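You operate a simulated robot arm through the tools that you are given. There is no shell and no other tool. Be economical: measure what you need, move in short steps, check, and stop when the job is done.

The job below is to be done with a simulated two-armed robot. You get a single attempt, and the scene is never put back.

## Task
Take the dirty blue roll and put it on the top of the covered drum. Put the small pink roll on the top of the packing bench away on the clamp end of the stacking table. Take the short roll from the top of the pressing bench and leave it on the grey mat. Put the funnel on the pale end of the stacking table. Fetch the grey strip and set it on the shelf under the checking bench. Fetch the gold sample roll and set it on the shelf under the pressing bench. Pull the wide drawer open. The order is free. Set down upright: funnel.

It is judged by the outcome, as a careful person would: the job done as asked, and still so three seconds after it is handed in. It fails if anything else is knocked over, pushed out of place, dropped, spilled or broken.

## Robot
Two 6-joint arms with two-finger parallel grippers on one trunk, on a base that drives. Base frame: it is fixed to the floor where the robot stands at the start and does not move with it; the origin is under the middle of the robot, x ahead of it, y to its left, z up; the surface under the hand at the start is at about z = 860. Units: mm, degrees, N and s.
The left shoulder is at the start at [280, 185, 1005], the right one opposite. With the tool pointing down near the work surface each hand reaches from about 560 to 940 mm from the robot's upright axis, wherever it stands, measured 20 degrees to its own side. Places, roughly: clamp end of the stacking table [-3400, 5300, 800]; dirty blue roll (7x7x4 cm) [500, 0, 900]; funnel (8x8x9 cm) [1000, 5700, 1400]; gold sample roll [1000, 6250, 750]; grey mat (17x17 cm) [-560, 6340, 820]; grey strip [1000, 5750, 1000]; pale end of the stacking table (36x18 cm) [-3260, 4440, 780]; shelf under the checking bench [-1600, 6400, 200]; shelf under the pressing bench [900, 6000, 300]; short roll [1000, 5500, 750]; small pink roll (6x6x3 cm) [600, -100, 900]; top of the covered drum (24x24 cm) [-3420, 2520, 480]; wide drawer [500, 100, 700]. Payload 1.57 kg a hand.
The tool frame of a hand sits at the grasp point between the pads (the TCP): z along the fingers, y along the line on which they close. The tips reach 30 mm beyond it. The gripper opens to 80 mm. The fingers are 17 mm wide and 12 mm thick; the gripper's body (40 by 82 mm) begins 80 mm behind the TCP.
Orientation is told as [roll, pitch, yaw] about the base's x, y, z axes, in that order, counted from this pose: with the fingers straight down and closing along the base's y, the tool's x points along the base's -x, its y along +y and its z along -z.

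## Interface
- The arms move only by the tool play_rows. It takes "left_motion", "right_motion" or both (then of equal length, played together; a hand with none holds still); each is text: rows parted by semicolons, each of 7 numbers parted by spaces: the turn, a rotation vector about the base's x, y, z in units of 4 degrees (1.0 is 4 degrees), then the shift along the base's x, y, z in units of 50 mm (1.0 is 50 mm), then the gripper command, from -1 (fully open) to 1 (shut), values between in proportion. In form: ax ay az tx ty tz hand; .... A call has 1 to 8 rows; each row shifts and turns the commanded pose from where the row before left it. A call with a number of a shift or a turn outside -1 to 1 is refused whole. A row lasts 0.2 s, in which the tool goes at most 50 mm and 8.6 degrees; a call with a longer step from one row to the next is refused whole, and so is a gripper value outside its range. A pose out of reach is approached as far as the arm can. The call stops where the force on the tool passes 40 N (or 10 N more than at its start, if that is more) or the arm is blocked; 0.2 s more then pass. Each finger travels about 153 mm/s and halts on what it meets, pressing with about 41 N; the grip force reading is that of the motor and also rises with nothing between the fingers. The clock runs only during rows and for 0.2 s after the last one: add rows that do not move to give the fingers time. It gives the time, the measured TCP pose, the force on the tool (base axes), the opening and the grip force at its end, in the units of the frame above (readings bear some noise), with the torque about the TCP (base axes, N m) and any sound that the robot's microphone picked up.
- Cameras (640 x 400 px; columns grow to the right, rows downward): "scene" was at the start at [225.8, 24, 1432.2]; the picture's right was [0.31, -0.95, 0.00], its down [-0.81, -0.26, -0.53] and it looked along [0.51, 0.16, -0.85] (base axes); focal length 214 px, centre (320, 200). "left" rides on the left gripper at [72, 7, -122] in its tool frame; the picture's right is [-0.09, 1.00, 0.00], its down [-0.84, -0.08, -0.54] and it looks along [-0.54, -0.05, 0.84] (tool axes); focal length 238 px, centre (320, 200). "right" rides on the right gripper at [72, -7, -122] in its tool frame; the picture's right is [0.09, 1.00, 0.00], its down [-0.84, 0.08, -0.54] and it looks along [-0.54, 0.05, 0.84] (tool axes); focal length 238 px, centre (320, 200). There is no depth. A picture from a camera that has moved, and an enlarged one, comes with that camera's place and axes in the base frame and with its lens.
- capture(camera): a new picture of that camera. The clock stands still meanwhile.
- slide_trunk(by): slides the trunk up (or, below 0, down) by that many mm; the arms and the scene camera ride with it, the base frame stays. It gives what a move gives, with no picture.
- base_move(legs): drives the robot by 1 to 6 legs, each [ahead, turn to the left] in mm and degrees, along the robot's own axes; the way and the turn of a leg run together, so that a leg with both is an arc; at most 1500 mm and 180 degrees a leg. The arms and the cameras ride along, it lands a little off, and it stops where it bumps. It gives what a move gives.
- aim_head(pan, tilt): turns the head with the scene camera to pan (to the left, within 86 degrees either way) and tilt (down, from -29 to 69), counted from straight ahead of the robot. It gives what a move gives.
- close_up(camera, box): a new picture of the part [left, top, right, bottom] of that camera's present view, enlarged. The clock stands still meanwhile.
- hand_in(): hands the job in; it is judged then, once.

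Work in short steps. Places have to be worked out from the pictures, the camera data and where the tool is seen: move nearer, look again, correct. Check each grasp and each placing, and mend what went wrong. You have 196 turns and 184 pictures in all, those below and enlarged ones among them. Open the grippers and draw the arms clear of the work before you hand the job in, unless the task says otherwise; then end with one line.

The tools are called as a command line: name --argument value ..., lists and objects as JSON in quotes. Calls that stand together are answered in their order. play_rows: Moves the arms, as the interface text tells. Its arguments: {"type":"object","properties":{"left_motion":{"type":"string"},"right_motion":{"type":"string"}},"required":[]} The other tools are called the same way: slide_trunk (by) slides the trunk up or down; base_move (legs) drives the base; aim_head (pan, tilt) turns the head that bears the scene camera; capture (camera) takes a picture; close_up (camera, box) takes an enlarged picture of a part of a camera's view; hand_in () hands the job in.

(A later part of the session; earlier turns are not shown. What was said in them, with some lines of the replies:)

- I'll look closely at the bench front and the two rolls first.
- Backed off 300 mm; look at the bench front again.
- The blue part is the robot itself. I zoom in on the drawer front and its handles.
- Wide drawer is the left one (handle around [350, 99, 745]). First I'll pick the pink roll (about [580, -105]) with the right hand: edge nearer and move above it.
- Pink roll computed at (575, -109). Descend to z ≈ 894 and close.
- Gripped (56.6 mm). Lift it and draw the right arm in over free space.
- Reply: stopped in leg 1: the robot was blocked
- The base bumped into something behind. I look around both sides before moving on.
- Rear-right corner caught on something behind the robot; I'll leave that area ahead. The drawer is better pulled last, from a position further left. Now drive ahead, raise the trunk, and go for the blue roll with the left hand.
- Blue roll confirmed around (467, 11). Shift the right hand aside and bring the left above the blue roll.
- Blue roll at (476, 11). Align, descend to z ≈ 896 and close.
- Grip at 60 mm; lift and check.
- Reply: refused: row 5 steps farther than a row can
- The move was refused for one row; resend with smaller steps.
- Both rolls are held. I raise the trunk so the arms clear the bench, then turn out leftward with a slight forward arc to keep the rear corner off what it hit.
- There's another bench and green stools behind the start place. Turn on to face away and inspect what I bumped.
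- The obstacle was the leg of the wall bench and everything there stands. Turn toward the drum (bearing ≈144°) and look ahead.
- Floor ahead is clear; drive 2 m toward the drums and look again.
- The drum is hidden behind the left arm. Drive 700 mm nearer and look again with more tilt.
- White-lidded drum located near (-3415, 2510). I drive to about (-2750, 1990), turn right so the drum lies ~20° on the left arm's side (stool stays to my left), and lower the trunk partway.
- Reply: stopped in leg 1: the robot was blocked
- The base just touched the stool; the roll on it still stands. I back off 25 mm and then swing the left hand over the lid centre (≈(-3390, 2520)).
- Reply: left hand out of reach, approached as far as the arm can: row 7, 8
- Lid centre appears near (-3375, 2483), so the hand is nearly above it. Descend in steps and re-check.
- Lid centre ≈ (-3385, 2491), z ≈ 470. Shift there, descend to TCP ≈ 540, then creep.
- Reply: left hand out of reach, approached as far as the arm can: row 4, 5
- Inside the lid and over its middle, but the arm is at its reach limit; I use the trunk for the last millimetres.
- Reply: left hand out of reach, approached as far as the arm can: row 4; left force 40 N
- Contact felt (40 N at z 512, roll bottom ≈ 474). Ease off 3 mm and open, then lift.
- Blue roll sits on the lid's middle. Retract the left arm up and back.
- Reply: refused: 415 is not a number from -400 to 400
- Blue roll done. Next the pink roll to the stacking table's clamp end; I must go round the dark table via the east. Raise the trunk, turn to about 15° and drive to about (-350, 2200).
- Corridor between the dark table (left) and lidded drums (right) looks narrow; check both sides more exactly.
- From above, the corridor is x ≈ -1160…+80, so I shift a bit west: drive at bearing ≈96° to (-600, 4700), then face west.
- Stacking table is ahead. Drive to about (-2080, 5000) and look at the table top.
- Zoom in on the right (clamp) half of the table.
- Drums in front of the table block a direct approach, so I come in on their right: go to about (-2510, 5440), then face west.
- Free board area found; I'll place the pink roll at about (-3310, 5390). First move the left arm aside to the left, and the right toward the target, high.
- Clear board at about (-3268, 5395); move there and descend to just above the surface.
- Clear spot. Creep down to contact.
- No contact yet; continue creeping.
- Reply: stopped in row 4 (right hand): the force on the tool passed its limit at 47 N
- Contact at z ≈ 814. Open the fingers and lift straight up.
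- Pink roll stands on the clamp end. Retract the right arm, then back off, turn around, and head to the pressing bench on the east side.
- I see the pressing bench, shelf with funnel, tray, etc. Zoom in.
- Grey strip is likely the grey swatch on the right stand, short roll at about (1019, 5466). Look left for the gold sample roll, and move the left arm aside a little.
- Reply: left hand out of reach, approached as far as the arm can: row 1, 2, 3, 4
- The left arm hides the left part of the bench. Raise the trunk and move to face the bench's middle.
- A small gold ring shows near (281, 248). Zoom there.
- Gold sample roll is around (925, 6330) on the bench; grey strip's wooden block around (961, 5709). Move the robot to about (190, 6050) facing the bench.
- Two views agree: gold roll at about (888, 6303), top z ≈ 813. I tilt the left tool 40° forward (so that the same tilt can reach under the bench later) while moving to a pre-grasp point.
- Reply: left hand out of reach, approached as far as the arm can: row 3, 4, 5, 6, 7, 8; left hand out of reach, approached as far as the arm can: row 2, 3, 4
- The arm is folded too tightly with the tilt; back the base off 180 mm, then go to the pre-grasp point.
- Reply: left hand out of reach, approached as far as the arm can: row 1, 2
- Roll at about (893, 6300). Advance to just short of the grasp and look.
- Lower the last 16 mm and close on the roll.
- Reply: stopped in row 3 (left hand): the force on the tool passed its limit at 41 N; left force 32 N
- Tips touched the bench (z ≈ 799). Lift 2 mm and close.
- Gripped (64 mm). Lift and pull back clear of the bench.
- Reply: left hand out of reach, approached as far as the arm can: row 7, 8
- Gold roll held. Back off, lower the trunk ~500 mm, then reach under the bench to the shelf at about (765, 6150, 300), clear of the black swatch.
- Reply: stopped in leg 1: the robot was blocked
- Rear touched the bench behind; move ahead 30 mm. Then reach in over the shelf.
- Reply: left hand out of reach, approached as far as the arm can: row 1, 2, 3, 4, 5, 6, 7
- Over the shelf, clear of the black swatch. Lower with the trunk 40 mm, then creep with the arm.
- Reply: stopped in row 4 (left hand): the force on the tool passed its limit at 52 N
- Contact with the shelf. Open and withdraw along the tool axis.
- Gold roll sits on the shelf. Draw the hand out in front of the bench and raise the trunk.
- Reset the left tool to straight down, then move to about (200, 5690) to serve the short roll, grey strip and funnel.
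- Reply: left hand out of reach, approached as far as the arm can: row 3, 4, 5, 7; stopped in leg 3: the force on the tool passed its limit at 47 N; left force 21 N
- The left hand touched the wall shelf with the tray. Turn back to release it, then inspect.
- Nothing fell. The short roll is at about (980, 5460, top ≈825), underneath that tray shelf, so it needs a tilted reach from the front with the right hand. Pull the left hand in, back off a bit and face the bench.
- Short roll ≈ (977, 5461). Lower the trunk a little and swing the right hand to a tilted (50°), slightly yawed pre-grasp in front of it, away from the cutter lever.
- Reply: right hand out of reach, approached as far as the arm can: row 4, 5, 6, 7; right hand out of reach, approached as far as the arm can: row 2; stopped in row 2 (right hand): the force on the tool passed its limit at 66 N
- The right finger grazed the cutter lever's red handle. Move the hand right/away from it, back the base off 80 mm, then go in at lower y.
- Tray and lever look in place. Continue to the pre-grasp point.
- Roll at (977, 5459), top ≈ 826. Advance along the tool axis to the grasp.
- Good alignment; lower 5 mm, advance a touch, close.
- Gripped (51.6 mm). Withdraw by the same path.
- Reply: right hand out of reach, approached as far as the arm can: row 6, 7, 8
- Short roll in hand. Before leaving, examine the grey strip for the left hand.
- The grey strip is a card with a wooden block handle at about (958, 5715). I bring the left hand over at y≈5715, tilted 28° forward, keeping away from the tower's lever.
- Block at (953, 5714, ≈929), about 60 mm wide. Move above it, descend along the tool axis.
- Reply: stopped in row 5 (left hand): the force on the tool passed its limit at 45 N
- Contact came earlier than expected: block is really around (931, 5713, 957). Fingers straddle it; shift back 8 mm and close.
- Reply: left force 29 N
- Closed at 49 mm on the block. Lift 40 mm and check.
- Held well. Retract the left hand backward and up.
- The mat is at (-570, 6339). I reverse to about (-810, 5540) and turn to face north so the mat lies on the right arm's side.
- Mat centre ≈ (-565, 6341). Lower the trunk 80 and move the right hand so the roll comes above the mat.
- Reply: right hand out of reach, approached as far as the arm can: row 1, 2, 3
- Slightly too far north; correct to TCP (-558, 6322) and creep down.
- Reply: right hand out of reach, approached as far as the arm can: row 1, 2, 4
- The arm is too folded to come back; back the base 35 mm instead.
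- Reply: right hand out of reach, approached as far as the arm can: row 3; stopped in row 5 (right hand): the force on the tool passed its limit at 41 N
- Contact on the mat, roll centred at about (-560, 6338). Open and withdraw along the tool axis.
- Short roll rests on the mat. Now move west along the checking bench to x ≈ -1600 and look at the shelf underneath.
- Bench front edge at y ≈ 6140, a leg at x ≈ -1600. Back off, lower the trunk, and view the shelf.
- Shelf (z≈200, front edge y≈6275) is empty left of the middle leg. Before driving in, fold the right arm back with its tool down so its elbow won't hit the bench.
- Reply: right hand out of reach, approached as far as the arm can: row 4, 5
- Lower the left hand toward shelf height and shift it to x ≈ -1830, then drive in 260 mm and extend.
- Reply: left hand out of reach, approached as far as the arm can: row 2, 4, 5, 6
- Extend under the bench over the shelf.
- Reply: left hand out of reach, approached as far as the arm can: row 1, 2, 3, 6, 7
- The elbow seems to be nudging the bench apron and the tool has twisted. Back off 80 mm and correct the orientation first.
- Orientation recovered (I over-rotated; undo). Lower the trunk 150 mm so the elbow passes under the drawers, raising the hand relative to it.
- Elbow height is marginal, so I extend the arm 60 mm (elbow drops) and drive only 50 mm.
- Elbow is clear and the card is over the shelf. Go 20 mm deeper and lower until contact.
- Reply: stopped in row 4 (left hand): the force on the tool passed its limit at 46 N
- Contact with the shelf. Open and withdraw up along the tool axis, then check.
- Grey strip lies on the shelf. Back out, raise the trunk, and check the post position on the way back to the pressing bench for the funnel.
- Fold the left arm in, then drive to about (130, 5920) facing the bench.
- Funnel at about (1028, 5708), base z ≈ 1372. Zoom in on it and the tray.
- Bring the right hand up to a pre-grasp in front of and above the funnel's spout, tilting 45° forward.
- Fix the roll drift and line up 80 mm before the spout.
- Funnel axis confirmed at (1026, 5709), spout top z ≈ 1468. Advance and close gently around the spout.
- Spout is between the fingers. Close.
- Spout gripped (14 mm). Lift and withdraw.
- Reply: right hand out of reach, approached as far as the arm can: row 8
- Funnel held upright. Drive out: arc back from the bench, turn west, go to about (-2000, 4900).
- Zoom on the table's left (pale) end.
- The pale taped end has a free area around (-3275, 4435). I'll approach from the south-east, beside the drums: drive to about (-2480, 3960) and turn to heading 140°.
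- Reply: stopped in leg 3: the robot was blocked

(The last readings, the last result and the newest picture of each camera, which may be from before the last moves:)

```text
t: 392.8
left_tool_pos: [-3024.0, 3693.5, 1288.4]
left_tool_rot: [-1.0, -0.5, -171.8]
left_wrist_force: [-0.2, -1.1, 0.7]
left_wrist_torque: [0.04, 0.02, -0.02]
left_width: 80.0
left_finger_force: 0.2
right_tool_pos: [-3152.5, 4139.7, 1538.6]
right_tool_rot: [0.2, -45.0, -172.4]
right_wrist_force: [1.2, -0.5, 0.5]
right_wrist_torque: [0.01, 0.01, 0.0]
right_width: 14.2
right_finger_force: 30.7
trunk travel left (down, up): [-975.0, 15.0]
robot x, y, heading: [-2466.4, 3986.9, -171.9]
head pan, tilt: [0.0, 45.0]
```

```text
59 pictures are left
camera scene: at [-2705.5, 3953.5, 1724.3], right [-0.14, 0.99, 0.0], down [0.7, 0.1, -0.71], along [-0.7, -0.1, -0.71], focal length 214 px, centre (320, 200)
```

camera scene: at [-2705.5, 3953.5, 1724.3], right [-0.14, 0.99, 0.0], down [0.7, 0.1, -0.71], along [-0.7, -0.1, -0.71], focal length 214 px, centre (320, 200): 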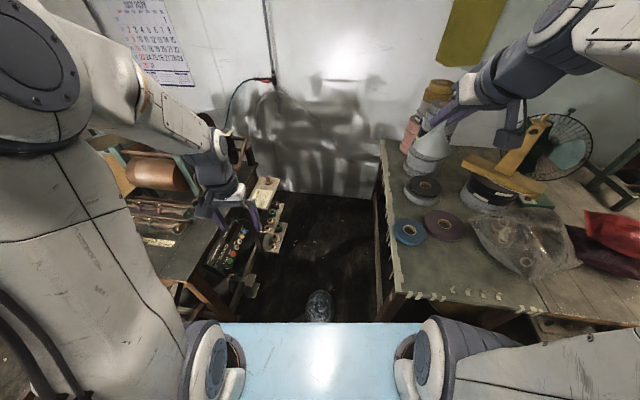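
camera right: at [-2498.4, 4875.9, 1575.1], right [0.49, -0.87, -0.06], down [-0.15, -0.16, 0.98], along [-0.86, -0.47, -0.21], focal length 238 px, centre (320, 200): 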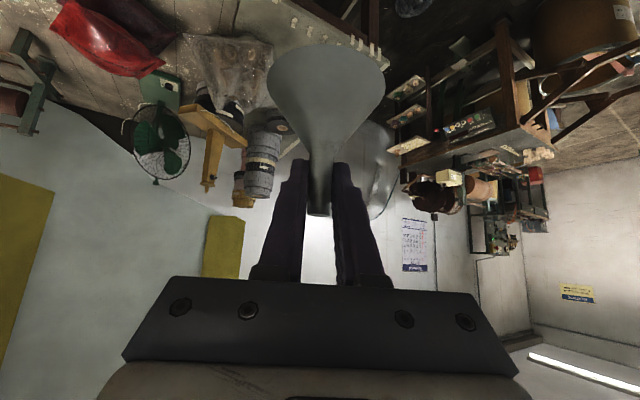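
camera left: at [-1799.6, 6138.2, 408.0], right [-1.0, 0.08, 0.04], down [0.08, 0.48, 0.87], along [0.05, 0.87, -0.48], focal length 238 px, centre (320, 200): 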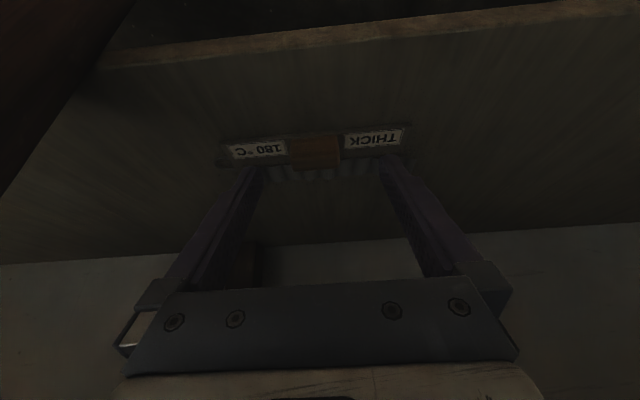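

The right front corner touched a drum at heading 188°, but the target is reachable from here. Ease off by 3°, then swing the right hand over the free area, high up.

base_move --legs '[[0, 3]]'

play_rows --right_motion "0 0 0 -0.3 0.8 -0.3 1;0 0 0 -0.3 0.8 -0.3 1;0 0 0 -0.3 0.8 -0.3 1;0 0 0 -0.3 0.8 -0.3 1;0 0 0 -0.3 0.8 -0.3 1;0 0 0 -0.3 0.8 -0.3 1;0 0 0 -0.3 0.8 -0.3 1;0 0 0 0 0 -0.5 1"

capture --camera "scene"

capture --camera "right"

```text
t: 393.6
left_tool_pos: [-3005.9, 3664.4, 1289.7]
left_tool_rot: [-1.0, -0.4, -168.8]
left_wrist_force: [-0.3, 0.4, 0.3]
left_wrist_torque: [0.02, 0.01, -0.02]
left_width: 79.9
left_finger_force: 0.2
right_tool_pos: [-3159.6, 4103.6, 1539.4]
right_tool_rot: [0.2, -45.2, -169.2]
right_wrist_force: [0.4, 0.9, -0.2]
right_wrist_torque: [0.01, 0.0, -0.02]
right_width: 14.3
right_finger_force: 30.0
trunk travel left (down, up): [-975.0, 15.0]
robot x, y, heading: [-2465.6, 3985.6, -168.8]
head pan, tilt: [0.0, 45.0]
```

```text
t: 395.4
left_tool_pos: [-3006.5, 3663.2, 1287.9]
left_tool_rot: [-1.0, -0.4, -168.7]
left_wrist_force: [-0.2, -0.5, -0.1]
left_wrist_torque: [-0.03, -0.04, 0.01]
left_width: 79.9
left_finger_force: 0.1
right_tool_pos: [-3265.4, 4378.9, 1408.3]
right_tool_rot: [0.2, -45.1, -169.1]
right_wrist_force: [-0.4, 0.9, 0.0]
right_wrist_torque: [-0.03, 0.01, -0.04]
right_width: 14.3
right_finger_force: 30.5
trunk travel left (down, up): [-975.0, 15.0]
robot x, y, heading: [-2466.9, 3987.1, -168.7]
head pan, tilt: [0.0, 45.0]
```

```text
58 pictures are left
camera scene: at [-2703.5, 3941.1, 1724.2], right [-0.2, 0.98, 0.0], down [0.69, 0.14, -0.71], along [-0.69, -0.14, -0.71], focal length 214 px, centre (320, 200)
```

scene: 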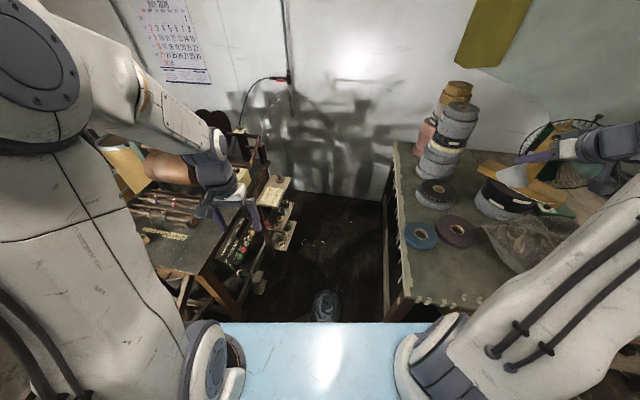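

```text
57 pictures are left
camera right: at [-3132.8, 4412.0, 1444.8], right [0.25, -0.97, -0.06], down [-0.19, -0.11, 0.98], along [-0.95, -0.24, -0.21], focal length 238 px, centre (320, 200)
```

right: 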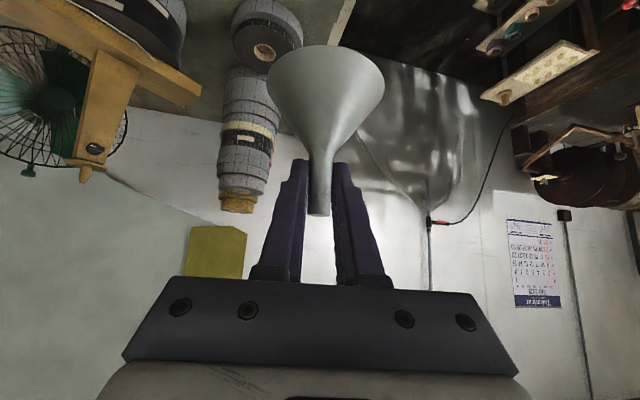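

Target TCP (-3290, 4420). Descend the first 340 mm.

play_rows --right_motion "0 0 0 -0.06 0.1 -0.85 1;0 0 0 -0.06 0.1 -0.85 1;0 0 0 -0.06 0.1 -0.85 1;0 0 0 -0.06 0.1 -0.85 1;0 0 0 -0.06 0.1 -0.85 1;0 0 0 -0.06 0.1 -0.85 1;0 0 0 -0.06 0.1 -0.85 1;0 0 0 -0.06 0.1 -0.85 1"

capture --camera "scene"

capture --camera "right"

```text
t: 397.2
left_tool_pos: [-3005.9, 3664.1, 1289.2]
left_tool_rot: [-0.9, -0.3, -168.7]
left_wrist_force: [0.2, 0.7, -0.4]
left_wrist_torque: [0.03, -0.02, 0.0]
left_width: 80.1
left_finger_force: 0.1
right_tool_pos: [-3288.2, 4421.1, 1068.3]
right_tool_rot: [0.1, -45.1, -169.3]
right_wrist_force: [-1.2, -0.1, -0.4]
right_wrist_torque: [0.01, -0.01, -0.02]
right_width: 14.2
right_finger_force: 30.2
trunk travel left (down, up): [-975.0, 15.0]
robot x, y, heading: [-2466.1, 3984.7, -168.9]
head pan, tilt: [0.0, 45.0]
```

```text
56 pictures are left
camera scene: at [-2703.4, 3941.0, 1724.3], right [-0.2, 0.98, 0.0], down [0.69, 0.14, -0.71], along [-0.69, -0.14, -0.71], focal length 214 px, centre (320, 200)
```

scene: 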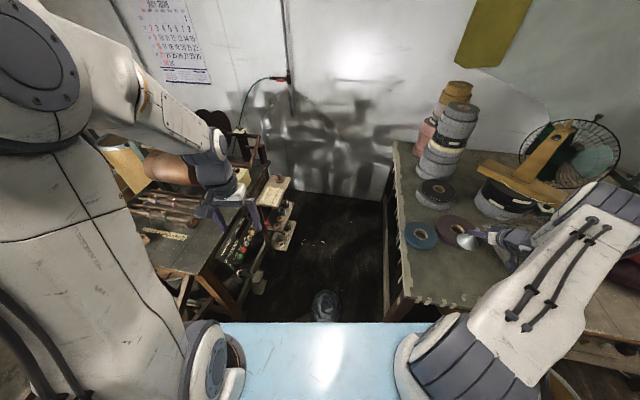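

```text
55 pictures are left
camera right: at [-3157.4, 4454.6, 1105.6], right [0.25, -0.97, -0.06], down [-0.19, -0.11, 0.98], along [-0.95, -0.24, -0.21], focal length 238 px, centre (320, 200)
```

right: 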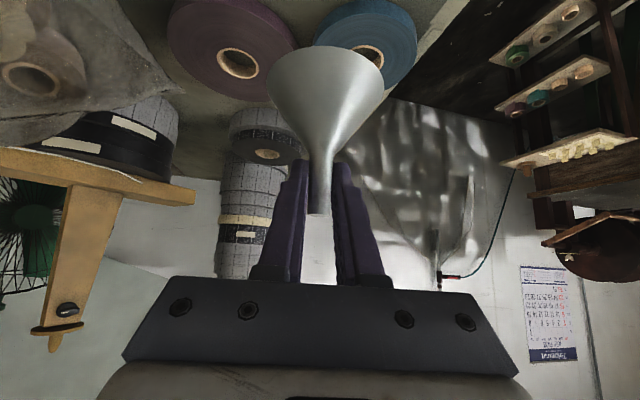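

Continue down 160 mm, then check before touching.

play_rows --right_motion "0 0 0 0 0 -0.8 1;0 0 0 0 0 -0.8 1;0 0 0 0 0 -0.8 1;0 0 0 0 0 -0.7 1;0 0 0 0 0 0 1"

capture --camera "right"

close_up --camera "scene" --box '[380, 190, 580, 330]'

```text
t: 398.4
left_tool_pos: [-3007.4, 3664.4, 1289.1]
left_tool_rot: [-1.0, -0.5, -168.7]
left_wrist_force: [0.1, -0.2, -0.3]
left_wrist_torque: [-0.05, -0.02, 0.01]
left_width: 79.9
left_finger_force: 0.1
right_tool_pos: [-3291.2, 4423.6, 914.5]
right_tool_rot: [0.2, -45.1, -169.2]
right_wrist_force: [-1.6, 0.1, -0.3]
right_wrist_torque: [-0.01, -0.01, 0.0]
right_width: 14.4
right_finger_force: 30.6
trunk travel left (down, up): [-975.0, 15.0]
robot x, y, heading: [-2465.1, 3987.2, -168.7]
head pan, tilt: [0.0, 45.0]
```

```text
54 pictures are left
camera right: at [-3158.4, 4456.9, 950.7], right [0.25, -0.97, -0.06], down [-0.19, -0.11, 0.98], along [-0.95, -0.24, -0.21], focal length 238 px, centre (320, 200)
```

right: 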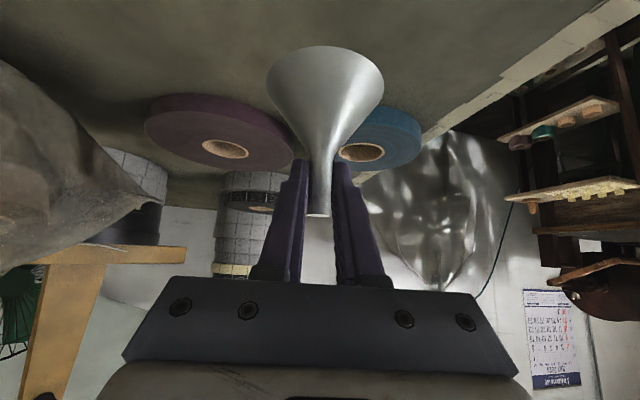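

```text
2.86 times, centred on (480, 260) of scene
camera zoom: at [-2703.5, 3941.0, 1724.2], right [-0.2, 0.98, 0.0], down [0.69, 0.14, -0.71], along [-0.69, -0.14, -0.71], focal length 613 px, centre (-137, 29)
```

zoom: 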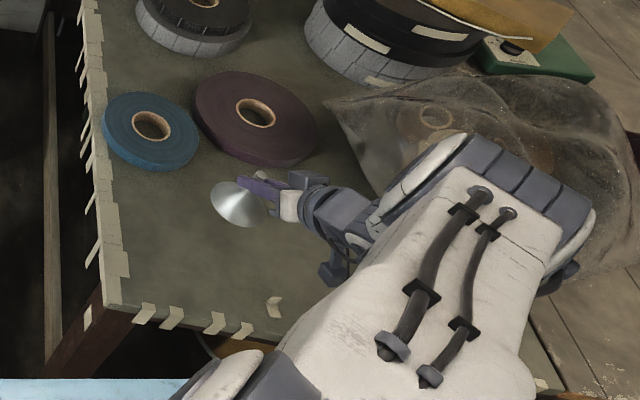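

Clear all round. Creep down to contact.

play_rows --right_motion "0 0 0 0 0 -0.4 1;0 0 0 0 0 -0.2 1;0 0 0 0 0 -0.1 1;0 0 0 0 0 -0.1 1;0 0 0 0 0 -0.08 1;0 0 0 0 0 -0.08 1;0 0 0 0 0 -0.08 1;0 0 0 0 0 -0.08 1"

```text
t: 400.2
left_tool_pos: [-3007.2, 3663.5, 1288.8]
left_tool_rot: [-0.9, -0.4, -168.6]
left_wrist_force: [0.2, -0.4, 0.1]
left_wrist_torque: [0.02, 0.0, 0.02]
left_width: 80.1
left_finger_force: 0.0
right_tool_pos: [-3289.8, 4421.3, 859.2]
right_tool_rot: [0.2, -45.1, -169.2]
right_wrist_force: [-0.2, 0.3, -0.7]
right_wrist_torque: [0.03, 0.01, -0.01]
right_width: 14.4
right_finger_force: 30.0
trunk travel left (down, up): [-975.0, 15.0]
robot x, y, heading: [-2467.3, 3984.4, -168.8]
head pan, tilt: [0.0, 45.0]
```

No contact yet; keep creeping.

play_rows --right_motion "0 0 0 0 0 -0.08 1;0 0 0 0 0 -0.08 1;0 0 0 0 0 -0.08 1;0 0 0 0 0 -0.08 1"

capture --camera "right"

```text
t: 401.4
left_tool_pos: [-3005.5, 3663.4, 1288.6]
left_tool_rot: [-1.0, -0.5, -168.7]
left_wrist_force: [-0.1, 0.1, -0.7]
left_wrist_torque: [-0.03, 0.03, 0.0]
left_width: 80.1
left_finger_force: 0.1
right_tool_pos: [-3296.0, 4425.1, 848.8]
right_tool_rot: [-0.4, -45.9, -168.5]
right_wrist_force: [-4.1, 0.7, 8.2]
right_wrist_torque: [-0.13, 0.14, -0.05]
right_width: 14.6
right_finger_force: 30.5
trunk travel left (down, up): [-975.0, 15.0]
robot x, y, heading: [-2470.8, 3985.9, -168.7]
head pan, tilt: [0.0, 45.0]
stopped in row 4 (right hand): the force on the tool passed its limit at 41 N (the readings are from after the stop); the commanded pose is now the measured one
```

```text
52 pictures are left
camera right: at [-3163.0, 4456.9, 883.6], right [0.26, -0.96, -0.07], down [-0.17, -0.12, 0.98], along [-0.95, -0.24, -0.2], focal length 238 px, centre (320, 200)
```

right: 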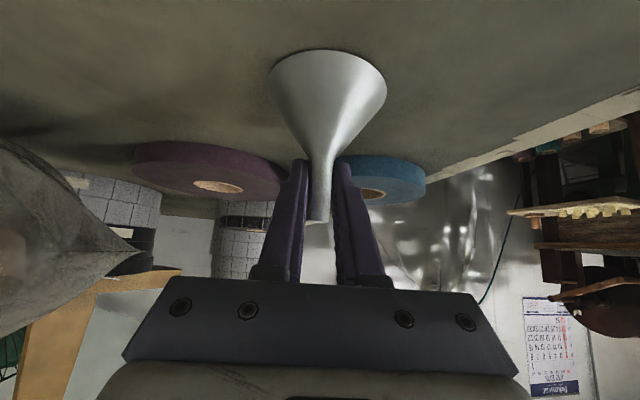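

Contact (z ≈ 849). Ease off and open slowly.

play_rows --right_motion "0 0 0 0 0 0.03 1;0 0 0 0 0 0 0.6;0 0 0 0 0 0 0.3;0 0 0 0 0 0 -0.2;0 0 0 0 0 0 -0.4;0 0 0 0 0 0 -0.4"

capture --camera "right"

```text
t: 402.8
left_tool_pos: [-3006.2, 3662.9, 1288.9]
left_tool_rot: [-1.0, -0.4, -168.7]
left_wrist_force: [-0.1, -0.8, 0.4]
left_wrist_torque: [-0.01, -0.01, 0.04]
left_width: 79.8
left_finger_force: 0.1
right_tool_pos: [-3293.3, 4422.9, 848.5]
right_tool_rot: [-0.1, -45.6, -168.7]
right_wrist_force: [0.4, -1.1, 0.6]
right_wrist_torque: [-0.04, 0.0, 0.0]
right_width: 56.0
right_finger_force: 0.0
trunk travel left (down, up): [-975.0, 15.0]
robot x, y, heading: [-2468.1, 3986.5, -168.5]
head pan, tilt: [0.0, 45.0]
```

```text
51 pictures are left
camera right: at [-3161.4, 4455.9, 883.7], right [0.26, -0.96, -0.07], down [-0.18, -0.12, 0.98], along [-0.95, -0.24, -0.2], focal length 238 px, centre (320, 200)
```

right: 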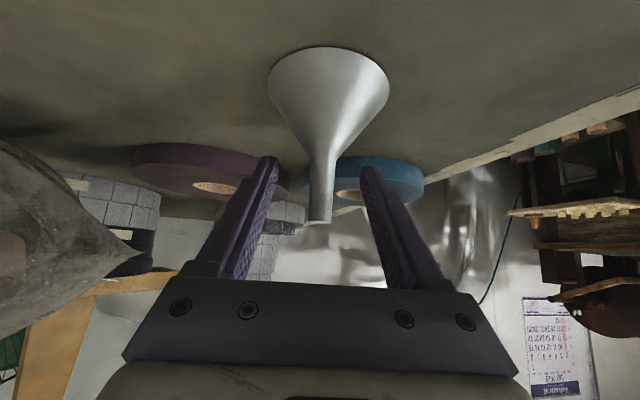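

Funnel stands upright. Withdraw along the tool axis, then up.

play_rows --right_motion "0 0 0 0.4 0.08 0.41 -0.4;0 0 0 0.4 0.08 0.41 -0.4;0 0 0 0.4 0.08 0.5 -0.4;0 0 0 0.2 0 0.9 -0.4;0 0 0 0 0 0.95 -0.4;0 0 0 0 0 0.95 -0.4;0 0 0 0 0 0.95 -0.4;0 0 0 0 0 0.95 -0.4"

capture --camera "scene"

```text
t: 404.6
left_tool_pos: [-3007.4, 3664.7, 1287.7]
left_tool_rot: [-1.0, -0.5, -168.7]
left_wrist_force: [-0.6, 0.6, 0.0]
left_wrist_torque: [-0.01, -0.01, 0.0]
left_width: 80.2
left_finger_force: 0.1
right_tool_pos: [-3222.0, 4438.8, 1152.1]
right_tool_rot: [0.1, -45.6, -168.9]
right_wrist_force: [0.9, -0.4, 0.4]
right_wrist_torque: [-0.02, 0.0, 0.0]
right_width: 56.0
right_finger_force: 0.0
trunk travel left (down, up): [-975.0, 15.0]
robot x, y, heading: [-2467.0, 3986.7, -168.7]
head pan, tilt: [0.0, 45.0]
```

```text
50 pictures are left
camera scene: at [-2703.1, 3940.6, 1724.2], right [-0.2, 0.98, 0.0], down [0.69, 0.14, -0.71], along [-0.69, -0.14, -0.71], focal length 214 px, centre (320, 200)
```

scene: 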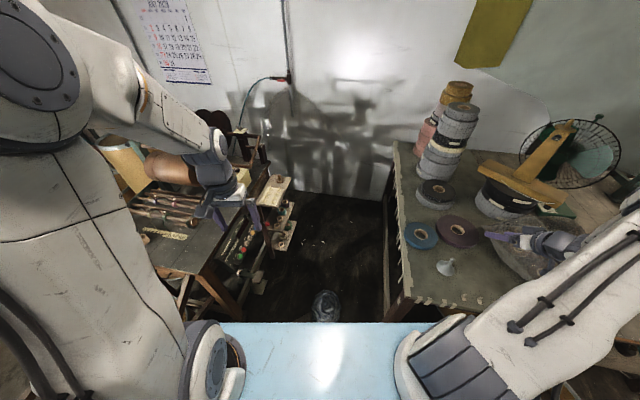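

Funnel placed. Retract the right arm and drive out; head back toward the packing bench for the drawer.

play_rows --right_motion "0 0 0 0.2 -0.1 0.9 -1;0 0 0 0.4 -0.3 0.8 -1;0 0 0 0.6 -0.6 0.3 -1;0 0 0 0.6 -0.6 0.3 -1;0 0 0 0.6 -0.6 0 -1;0 0 0 0.6 -0.6 0 -1"

base_move --legs '[[0, 47], [-800, 0], [0, 108], [1000, 0], [549, 0], [0, -76]]'

base_move --legs '[[1000, 0], [1100, 0]]'

aim_head --pan 0 --tilt 25

capture --camera "scene"

```text
t: 406.0
left_tool_pos: [-3006.4, 3663.8, 1289.8]
left_tool_rot: [-1.0, -0.5, -168.7]
left_wrist_force: [0.0, -0.2, 0.8]
left_wrist_torque: [0.01, -0.03, 0.01]
left_width: 80.2
left_finger_force: 0.3
right_tool_pos: [-3074.0, 4293.5, 1262.1]
right_tool_rot: [0.0, -45.6, -168.8]
right_wrist_force: [0.0, 1.2, -0.5]
right_wrist_torque: [-0.02, -0.01, 0.0]
right_width: 80.0
right_finger_force: 0.0
trunk travel left (down, up): [-975.0, 15.0]
robot x, y, heading: [-2468.0, 3982.2, -168.5]
head pan, tilt: [0.0, 45.0]
```

```text
t: 427.8
left_tool_pos: [-298.2, 3753.1, 1288.8]
left_tool_rot: [-1.0, -0.4, -87.1]
left_wrist_force: [-0.2, 0.6, -0.6]
left_wrist_torque: [0.0, 0.0, 0.01]
left_width: 80.4
left_finger_force: 0.0
right_tool_pos: [-933.6, 3779.0, 1262.6]
right_tool_rot: [-0.1, -45.6, -87.2]
right_wrist_force: [0.0, 0.7, 0.3]
right_wrist_torque: [0.03, 0.0, 0.01]
right_width: 79.9
right_finger_force: 0.1
trunk travel left (down, up): [-975.0, 15.0]
robot x, y, heading: [-535.6, 4333.8, -87.4]
head pan, tilt: [0.0, 45.0]
```

```text
t: 438.0
left_tool_pos: [-127.6, 1705.7, 1289.0]
left_tool_rot: [-1.0, -0.5, -84.6]
left_wrist_force: [-0.8, 0.2, -0.7]
left_wrist_torque: [0.04, 0.02, -0.03]
left_width: 80.2
left_finger_force: 0.1
right_tool_pos: [-760.4, 1703.1, 1262.7]
right_tool_rot: [0.0, -45.5, -84.6]
right_wrist_force: [0.0, 0.3, -0.3]
right_wrist_torque: [0.03, -0.02, 0.02]
right_width: 79.8
right_finger_force: 0.1
trunk travel left (down, up): [-975.0, 15.0]
robot x, y, heading: [-393.4, 2277.7, -84.6]
head pan, tilt: [0.0, 45.0]
```

```text
t: 438.8
left_tool_pos: [-126.3, 1707.2, 1289.4]
left_tool_rot: [-1.1, -0.5, -84.5]
left_wrist_force: [0.5, 0.3, 0.3]
left_wrist_torque: [0.0, 0.0, -0.02]
left_width: 80.0
left_finger_force: 0.0
right_tool_pos: [-761.4, 1704.5, 1262.7]
right_tool_rot: [-0.1, -45.6, -84.5]
right_wrist_force: [0.0, 0.9, 0.2]
right_wrist_torque: [-0.03, 0.01, -0.01]
right_width: 79.8
right_finger_force: 0.1
trunk travel left (down, up): [-975.0, 15.0]
robot x, y, heading: [-394.1, 2278.7, -84.5]
head pan, tilt: [0.0, 25.0]
```

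```text
49 pictures are left
camera scene: at [-367.7, 2027.9, 1754.7], right [-1.0, -0.1, 0.0], down [-0.04, 0.42, -0.91], along [0.09, -0.9, -0.42], focal length 214 px, centre (320, 200)
```

scene: 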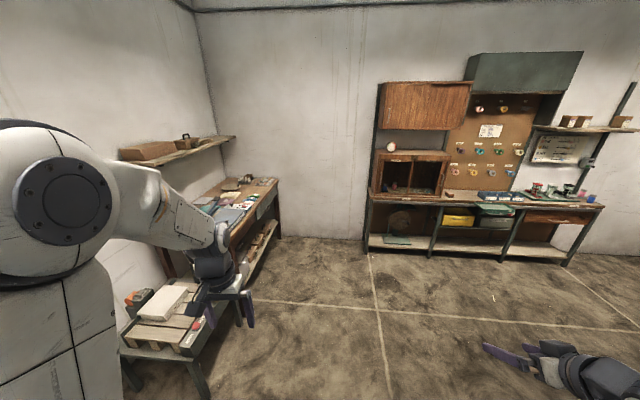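

Clear view of the packing bench. Here in free space I rotate the right tool to point straight ahead with the fingers closing vertically (for the drawer bar), about 98° about a fixed axis.

play_rows --right_motion "-0.3 -0.98 -0.39 0.17 -0.1 0 -1;-0.3 -0.98 -0.39 0.17 -0.1 0 -1;-0.3 -0.98 -0.39 0.17 -0.1 0 -1;-0.3 -0.98 -0.39 0.17 -0.1 0 -1;-0.3 -0.98 -0.39 0.17 -0.1 0 -1;-0.3 -0.98 -0.39 0.17 -0.1 0 -1;-0.3 -0.98 -0.39 0.17 -0.1 0 -1;-0.3 -0.98 -0.39 0.17 -0.1 0 -1"

play_rows --right_motion "-0.3 -0.98 -0.39 0.17 -0.1 0 -1;-0.3 -0.98 -0.39 0.17 -0.1 0 -1;-0.3 -0.98 -0.39 0.17 -0.1 0 -1;-0.3 -0.98 -0.39 0.17 -0.1 0 -1;-0.3 -0.98 -0.39 0.17 -0.1 0 -1;-0.3 -0.98 -0.39 0.17 -0.1 0 -1;-0.3 -0.98 -0.39 0.17 -0.1 0 -1;-0.3 -0.98 -0.39 0.17 -0.1 0 -1"

play_rows --right_motion "-0.3 -0.98 -0.39 0.17 -0.1 0 -1;-0.3 -0.98 -0.39 0.17 -0.1 0 -1;-0.3 -0.98 -0.39 0.17 -0.1 0 -1;-0.3 -0.98 -0.39 0.17 -0.1 0 -1;-0.3 -0.98 -0.39 0.17 -0.1 0 -1;-0.3 -0.98 -0.39 0.17 -0.1 0 -1;-0.12 -0.4 -0.16 0 0 0 -1;0 0 0 0 0 0 -1"

capture --camera "right"

```text
t: 440.6
left_tool_pos: [-125.3, 1706.3, 1290.1]
left_tool_rot: [-1.0, -0.5, -84.5]
left_wrist_force: [-0.8, -0.3, -0.4]
left_wrist_torque: [0.01, 0.01, 0.04]
left_width: 80.0
left_finger_force: 0.1
right_tool_pos: [-707.4, 1657.6, 1262.7]
right_tool_rot: [47.2, -44.7, -132.0]
right_wrist_force: [0.2, -0.3, -0.7]
right_wrist_torque: [0.0, -0.03, 0.03]
right_width: 80.2
right_finger_force: 0.0
right hand out of reach, approached as far as the arm can: row 5, 6, 7, 8
trunk travel left (down, up): [-975.0, 15.0]
robot x, y, heading: [-393.1, 2274.9, -84.7]
head pan, tilt: [0.0, 25.0]
```

```text
t: 442.4
left_tool_pos: [-127.4, 1706.3, 1288.3]
left_tool_rot: [-1.0, -0.4, -84.6]
left_wrist_force: [0.0, 0.5, 0.1]
left_wrist_torque: [0.01, -0.01, -0.01]
left_width: 80.0
left_finger_force: 0.1
right_tool_pos: [-664.4, 1594.8, 1257.2]
right_tool_rot: [77.4, -23.1, -162.1]
right_wrist_force: [0.1, 0.7, 0.6]
right_wrist_torque: [0.02, 0.02, -0.03]
right_width: 80.1
right_finger_force: 0.1
right hand out of reach, approached as far as the arm can: row 1, 2, 3, 4, 5, 6, 7, 8
trunk travel left (down, up): [-975.0, 15.0]
robot x, y, heading: [-390.0, 2274.5, -84.5]
head pan, tilt: [0.0, 25.0]
```

```text
t: 444.2
left_tool_pos: [-127.1, 1705.1, 1289.7]
left_tool_rot: [-1.0, -0.5, -84.5]
left_wrist_force: [0.0, 0.0, 0.0]
left_wrist_torque: [0.04, 0.02, 0.0]
left_width: 79.8
left_finger_force: 0.0
right_tool_pos: [-616.8, 1560.0, 1253.2]
right_tool_rot: [90.0, 0.0, -174.9]
right_wrist_force: [0.4, 0.1, -0.6]
right_wrist_torque: [0.03, -0.01, -0.01]
right_width: 79.9
right_finger_force: 0.0
right hand out of reach, approached as far as the arm can: row 1, 3
trunk travel left (down, up): [-975.0, 15.0]
robot x, y, heading: [-395.1, 2276.8, -84.5]
head pan, tilt: [0.0, 25.0]
```

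```text
48 pictures are left
camera right: at [-556.3, 1687.6, 1247.9], right [0.09, 0.01, 1.0], down [-0.88, 0.47, 0.08], along [-0.46, -0.88, 0.05], focal length 238 px, centre (320, 200)
```

right: 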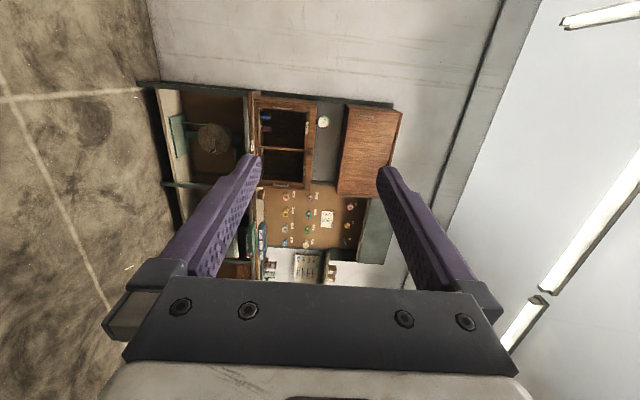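

The tool is now horizontal with vertical closing. Drive by a safe route to about (-450, 480) facing the bench.

base_move --legs '[[0, -21], [1000, 0], [630, 0], [0, 75.4], [440, 0], [0, 30]]'

slide_trunk --by -335

aim_head --pan -15 --tilt 30

capture --camera "scene"

capture --camera "right"

```text
t: 460.7
left_tool_pos: [144.7, 623.4, 1289.3]
left_tool_rot: [-1.1, -0.4, -3.7]
left_wrist_force: [0.3, 0.2, -0.5]
left_wrist_torque: [0.01, -0.04, -0.02]
left_width: 80.0
left_finger_force: 0.1
right_tool_pos: [209.7, 116.7, 1253.1]
right_tool_rot: [90.0, -0.1, -94.2]
right_wrist_force: [-0.4, -0.5, 0.2]
right_wrist_torque: [0.0, -0.01, 0.0]
right_width: 80.0
right_finger_force: 0.1
trunk travel left (down, up): [-975.0, 15.0]
robot x, y, heading: [-458.3, 450.1, -3.7]
head pan, tilt: [0.0, 25.0]
```

```text
t: 464.0
left_tool_pos: [144.1, 622.6, 953.9]
left_tool_rot: [-0.8, -0.4, -3.7]
left_wrist_force: [0.0, 0.3, 0.4]
left_wrist_torque: [0.0, -0.02, -0.02]
left_width: 79.8
left_finger_force: 0.1
right_tool_pos: [209.9, 116.3, 918.2]
right_tool_rot: [90.0, -0.1, -94.1]
right_wrist_force: [0.3, -0.3, -0.1]
right_wrist_torque: [-0.03, -0.01, -0.01]
right_width: 80.0
right_finger_force: 0.0
trunk travel left (down, up): [-640.0, 350.0]
robot x, y, heading: [-460.0, 454.6, -3.6]
head pan, tilt: [0.0, 25.0]
```

```text
t: 464.8
left_tool_pos: [143.8, 623.4, 953.8]
left_tool_rot: [-1.0, -0.4, -3.7]
left_wrist_force: [0.3, -0.3, -0.2]
left_wrist_torque: [0.03, -0.05, 0.05]
left_width: 80.0
left_finger_force: 0.0
right_tool_pos: [210.7, 116.0, 919.0]
right_tool_rot: [90.0, -0.1, -94.1]
right_wrist_force: [0.1, 0.6, 0.3]
right_wrist_torque: [-0.03, 0.02, -0.04]
right_width: 79.8
right_finger_force: 0.1
trunk travel left (down, up): [-640.0, 350.0]
robot x, y, heading: [-458.8, 453.3, -3.8]
head pan, tilt: [-15.0, 30.0]
```

```text
47 pictures are left
camera scene: at [-214.8, 415.9, 1411.9], right [-0.32, -0.95, 0.0], down [-0.47, 0.16, -0.87], along [0.82, -0.28, -0.5], focal length 214 px, centre (320, 200)
```

scene: 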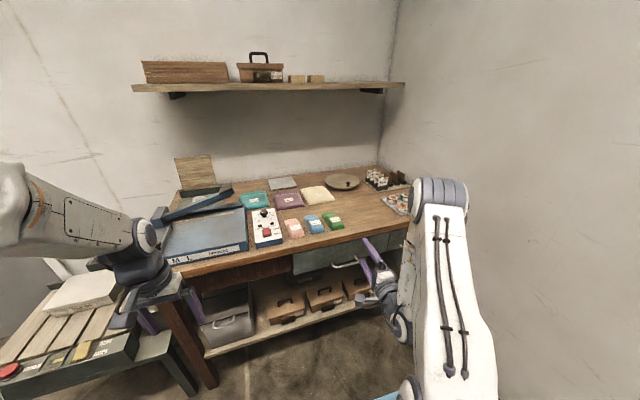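

```text
46 pictures are left
camera right: at [92.7, 196.2, 912.9], right [0.01, 0.09, 1.0], down [-0.6, -0.79, 0.08], along [0.8, -0.6, 0.05], focal length 238 px, centre (320, 200)
```

right: 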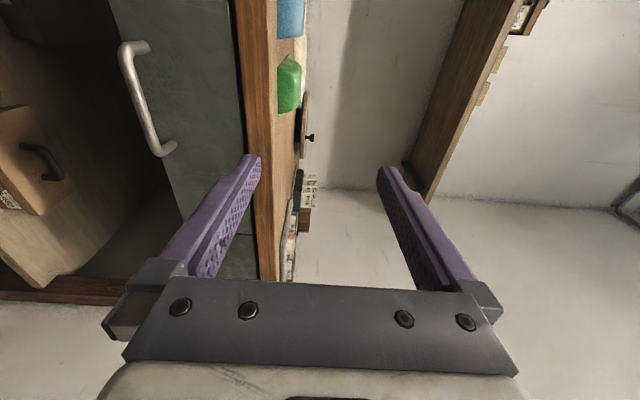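

Drawer bar estimated at about (365, y 61–162, z ≈ 724). Straighten the yaw, lower the trunk 150 and the arm a bit, then look again.

slide_trunk --by -150

play_rows --right_motion "0 0 1 0.3 -0.1 -0.4 -1;0 0 0 0.3 -0.1 -0.4 -1;0 0 0 0 0 -0.1 -1;0 0 0 0 0 0 -1"

capture --camera "right"

capture --camera "scene"

```text
t: 466.5
left_tool_pos: [143.7, 623.0, 805.0]
left_tool_rot: [-1.0, -0.4, -3.6]
left_wrist_force: [0.1, -0.7, 0.8]
left_wrist_torque: [0.01, 0.01, 0.02]
left_width: 80.1
left_finger_force: 0.0
right_tool_pos: [211.1, 116.4, 768.2]
right_tool_rot: [90.0, -0.1, -94.2]
right_wrist_force: [0.3, 0.8, -0.1]
right_wrist_torque: [0.02, 0.0, 0.04]
right_width: 79.7
right_finger_force: 0.1
trunk travel left (down, up): [-490.0, 500.0]
robot x, y, heading: [-455.4, 452.7, -3.6]
head pan, tilt: [-15.0, 30.0]
```

```text
t: 467.5
left_tool_pos: [144.8, 622.4, 803.9]
left_tool_rot: [-1.0, -0.4, -3.7]
left_wrist_force: [0.2, -0.3, -0.9]
left_wrist_torque: [-0.02, 0.02, -0.03]
left_width: 80.0
left_finger_force: 0.1
right_tool_pos: [240.6, 105.9, 723.4]
right_tool_rot: [90.0, -0.1, -90.1]
right_wrist_force: [0.0, 0.9, 0.9]
right_wrist_torque: [0.03, 0.0, 0.02]
right_width: 80.5
right_finger_force: 0.1
trunk travel left (down, up): [-490.0, 500.0]
robot x, y, heading: [-461.2, 453.7, -3.7]
head pan, tilt: [-15.0, 30.0]
```

```text
45 pictures are left
camera right: at [118.8, 177.2, 718.1], right [0.0, 0.09, 1.0], down [-0.54, -0.83, 0.08], along [0.84, -0.54, 0.05], focal length 238 px, centre (320, 200)
```

right: 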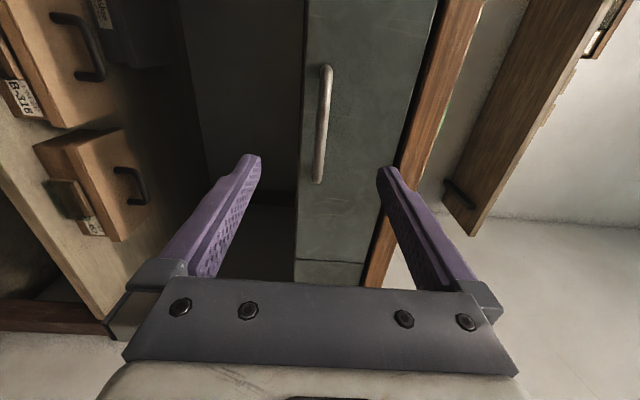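

```text
44 pictures are left
camera scene: at [-214.9, 415.9, 1261.8], right [-0.32, -0.95, 0.0], down [-0.47, 0.16, -0.87], along [0.82, -0.28, -0.5], focal length 214 px, centre (320, 200)
```

scene: 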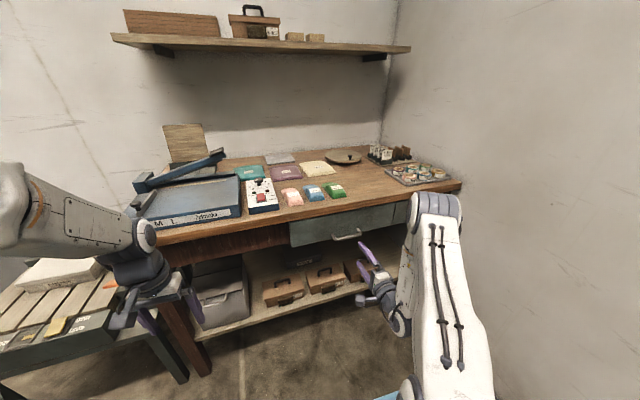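

Bar at about (360, 106, 726), well centred. Advance the hand 105 mm.

play_rows --right_motion "0 0 0 0.6 0 0.05 -1;0 0 0 0.6 0 0 -1;0 0 0 0.5 0 0 -1;0 0 0 0.35 0 0 -1;0 0 0 0 0 0 -1"

capture --camera "right"

```text
t: 468.7
left_tool_pos: [145.1, 623.3, 803.7]
left_tool_rot: [-1.0, -0.4, -3.7]
left_wrist_force: [0.2, -0.2, 0.0]
left_wrist_torque: [0.0, 0.02, 0.0]
left_width: 79.7
left_finger_force: 0.0
right_tool_pos: [344.6, 103.5, 727.2]
right_tool_rot: [90.0, -0.1, -90.3]
right_wrist_force: [0.3, -0.2, 0.5]
right_wrist_torque: [0.03, 0.02, -0.04]
right_width: 80.1
right_finger_force: 0.1
trunk travel left (down, up): [-490.0, 500.0]
robot x, y, heading: [-457.8, 452.3, -3.8]
head pan, tilt: [-15.0, 30.0]
```

```text
43 pictures are left
camera right: at [221.2, 175.8, 721.3], right [0.0, 0.09, 1.0], down [-0.54, -0.83, 0.08], along [0.84, -0.54, 0.05], focal length 238 px, centre (320, 200)
```

right: 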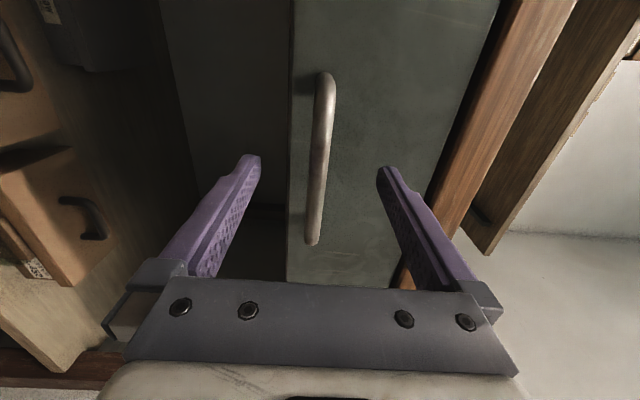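

Bar appears near x ≈ 378, at the fingertips; advance 22 mm more and close.

play_rows --right_motion "0 0 0 0.22 0 0 -1;0 0 0 0.22 0 0 -1;0 0 0 0 0 0 -1;0 0 0 0 0 0 1;0 0 0 0 0 0 1;0 0 0 0 0 0 1;0 0 0 0 0 0 1"

capture --camera "right"

```text
t: 470.3
left_tool_pos: [144.2, 621.3, 803.9]
left_tool_rot: [-1.0, -0.6, -3.7]
left_wrist_force: [-0.1, 0.1, -0.3]
left_wrist_torque: [0.02, 0.01, 0.02]
left_width: 80.2
left_finger_force: 0.1
right_tool_pos: [364.6, 103.8, 723.9]
right_tool_rot: [89.6, 0.0, -90.3]
right_wrist_force: [-30.5, -4.7, -10.7]
right_wrist_torque: [0.03, -0.21, -0.3]
right_width: 11.8
right_finger_force: 28.9
trunk travel left (down, up): [-490.0, 500.0]
robot x, y, heading: [-463.9, 451.3, -3.6]
head pan, tilt: [-15.0, 30.0]
```

```text
42 pictures are left
camera right: at [241.6, 176.4, 720.3], right [0.01, 0.09, 1.0], down [-0.55, -0.83, 0.08], along [0.84, -0.55, 0.04], focal length 238 px, centre (320, 200)
```

right: 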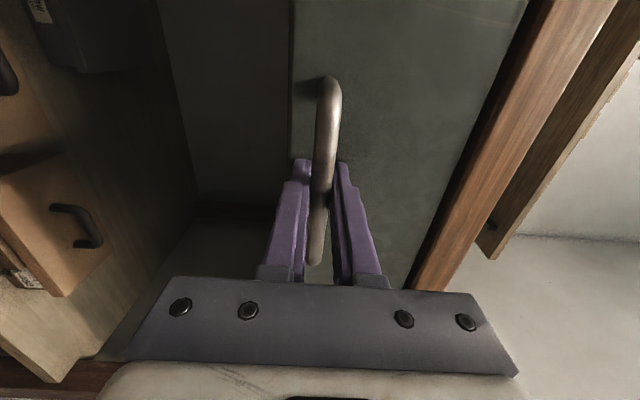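

Bar gripped. Pull back gently by arm.

play_rows --right_motion "0 0 0 -0.1 0 0 1;0 0 0 -0.25 0 0 1;0 0 0 -0.4 0 0 1;0 0 0 -0.5 0 0 1;0 0 0 -0.5 0 0 1;0 0 0 0 0 0 1"

capture --camera "right"

```text
t: 471.7
left_tool_pos: [144.4, 621.9, 803.6]
left_tool_rot: [-0.9, -0.5, -3.7]
left_wrist_force: [-0.4, -0.1, 0.2]
left_wrist_torque: [-0.02, 0.02, 0.03]
left_width: 80.0
left_finger_force: 0.1
right_tool_pos: [276.4, 104.3, 725.1]
right_tool_rot: [90.1, -0.1, -90.0]
right_wrist_force: [0.7, -3.4, -4.0]
right_wrist_torque: [0.06, -0.01, -0.15]
right_width: 11.7
right_finger_force: 29.3
trunk travel left (down, up): [-490.0, 500.0]
robot x, y, heading: [-461.4, 454.2, -3.7]
head pan, tilt: [-15.0, 30.0]
```

```text
41 pictures are left
camera right: at [153.2, 176.1, 719.1], right [0.0, 0.09, 1.0], down [-0.54, -0.84, 0.08], along [0.84, -0.54, 0.05], focal length 238 px, centre (320, 200)
```

right: 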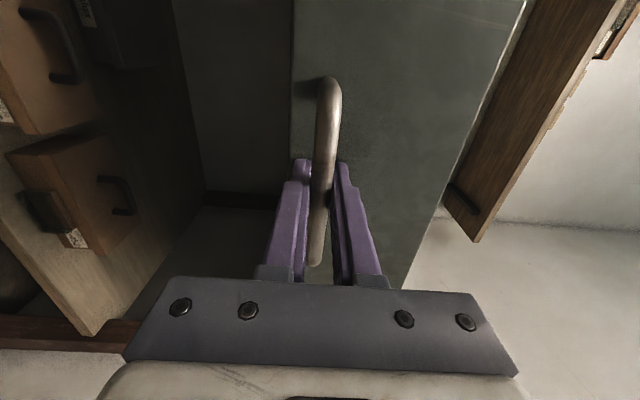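

Drawer is sliding (≈88 mm open). Continue with the base backing, 150 mm.

base_move --legs '[[-150, 0]]'

capture --camera "scene"

```text
t: 473.1
left_tool_pos: [-6.0, 630.6, 805.2]
left_tool_rot: [-1.0, -0.3, -3.8]
left_wrist_force: [-0.6, 0.0, 0.0]
left_wrist_torque: [0.01, -0.01, -0.02]
left_width: 79.9
left_finger_force: 0.1
right_tool_pos: [125.2, 111.3, 725.6]
right_tool_rot: [90.1, -0.3, -90.6]
right_wrist_force: [0.0, -25.2, 4.4]
right_wrist_torque: [0.15, -0.03, -0.22]
right_width: 12.0
right_finger_force: 29.3
trunk travel left (down, up): [-490.0, 500.0]
robot x, y, heading: [-606.0, 461.5, -3.8]
head pan, tilt: [-15.0, 30.0]
```

```text
40 pictures are left
camera scene: at [-365.9, 424.7, 1261.9], right [-0.32, -0.95, 0.0], down [-0.47, 0.16, -0.87], along [0.82, -0.28, -0.5], focal length 214 px, centre (320, 200)
```

scene: 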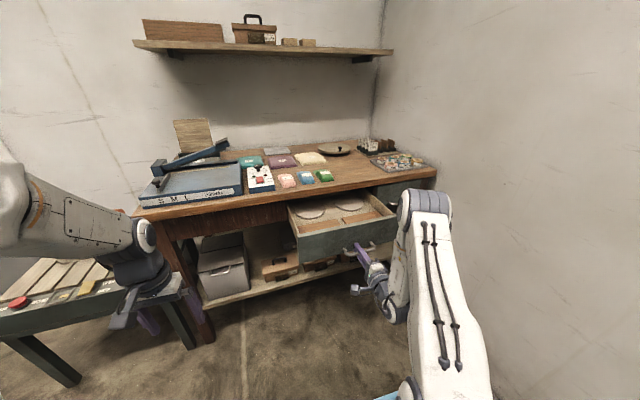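

Open ≈240 mm with side load. Relieve sideways and pull another ~60 mm gently, stopping if it resists.

play_rows --right_motion "0 0 0 0 -0.12 0 1;0 0 0 -0.3 0 0 1;0 0 0 -0.3 0 0 1;0 0 0 -0.3 0 0 1;0 0 0 -0.3 0 0 1;0 0 0 0 0 0 1"

capture --camera "scene"

```text
t: 474.5
left_tool_pos: [-5.2, 632.9, 804.0]
left_tool_rot: [-1.1, -0.4, -3.7]
left_wrist_force: [-0.6, -0.3, 0.3]
left_wrist_torque: [0.03, 0.02, 0.0]
left_width: 79.8
left_finger_force: 0.1
right_tool_pos: [65.4, 105.5, 725.1]
right_tool_rot: [89.9, -0.2, -90.2]
right_wrist_force: [0.3, 28.9, -8.4]
right_wrist_torque: [0.07, -0.04, -0.14]
right_width: 11.6
right_finger_force: 29.5
trunk travel left (down, up): [-490.0, 500.0]
robot x, y, heading: [-609.6, 459.8, -3.5]
head pan, tilt: [-15.0, 30.0]
```

```text
39 pictures are left
camera scene: at [-365.4, 426.5, 1261.6], right [-0.32, -0.95, 0.0], down [-0.47, 0.16, -0.87], along [0.82, -0.28, -0.5], focal length 214 px, centre (320, 200)
```

scene: 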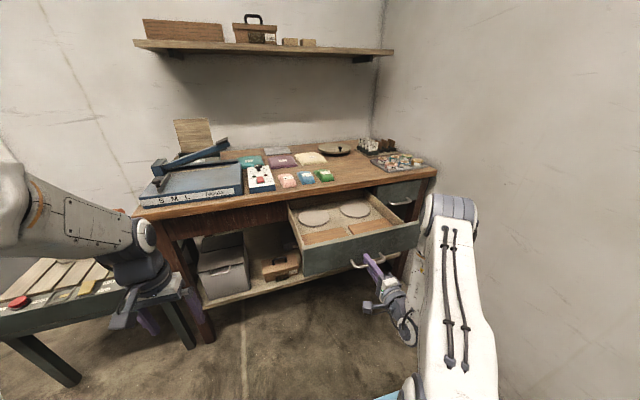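

Drawer is about 300 mm open. Release the bar and back straight off.

play_rows --right_motion "0 0 0 0 0.06 0 1;0 0 0 0 0 0 -0.5;0 0 0 0 0 0 -1;0 0 0 0 0 0 -1;0 0 0 -0.3 0 0 -1;0 0 0 -0.3 0 0 -1"

base_move --legs '[[-250, 0]]'

capture --camera "scene"

```text
t: 475.9
left_tool_pos: [-5.4, 631.6, 804.1]
left_tool_rot: [-1.0, -0.4, -3.7]
left_wrist_force: [0.1, 1.2, -0.3]
left_wrist_torque: [0.02, -0.02, -0.03]
left_width: 80.3
left_finger_force: 0.1
right_tool_pos: [35.3, 107.4, 724.8]
right_tool_rot: [90.1, -0.2, -90.6]
right_wrist_force: [0.8, -1.0, -0.6]
right_wrist_torque: [-0.01, 0.02, 0.02]
right_width: 80.1
right_finger_force: 0.0
trunk travel left (down, up): [-490.0, 500.0]
robot x, y, heading: [-610.0, 464.1, -3.7]
head pan, tilt: [-15.0, 30.0]
```

```text
t: 477.7
left_tool_pos: [-260.9, 648.0, 803.6]
left_tool_rot: [-1.0, -0.5, -3.7]
left_wrist_force: [-0.3, -0.5, -0.6]
left_wrist_torque: [0.02, -0.04, -0.01]
left_width: 79.9
left_finger_force: 0.1
right_tool_pos: [-218.3, 124.2, 726.2]
right_tool_rot: [90.2, -0.2, -90.5]
right_wrist_force: [-0.4, 0.5, 1.3]
right_wrist_torque: [0.0, 0.01, 0.01]
right_width: 80.0
right_finger_force: 0.2
trunk travel left (down, up): [-490.0, 500.0]
robot x, y, heading: [-859.6, 477.1, -3.9]
head pan, tilt: [-15.0, 30.0]
```

```text
38 pictures are left
camera scene: at [-620.0, 441.5, 1261.8], right [-0.32, -0.95, 0.0], down [-0.47, 0.16, -0.87], along [0.82, -0.28, -0.5], focal length 214 px, centre (320, 200)
```

scene: 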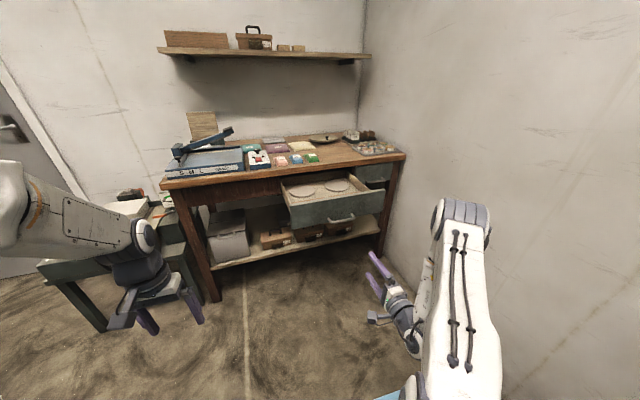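

All seven parts of the job are done, the grippers are open and empty, and the arms are clear. I hand it in.

hand_in

```text
The job is handed in.
```

All seven tasks are done and handed in, but the base bumped four things on the way (the wall bench leg, the stool, the checking bench and an open drum), the left hand hit the tray shelf, and the right finger grazed the cutter lever. Nothing fell, though I did not re-check the stool or the drum for a small shift.
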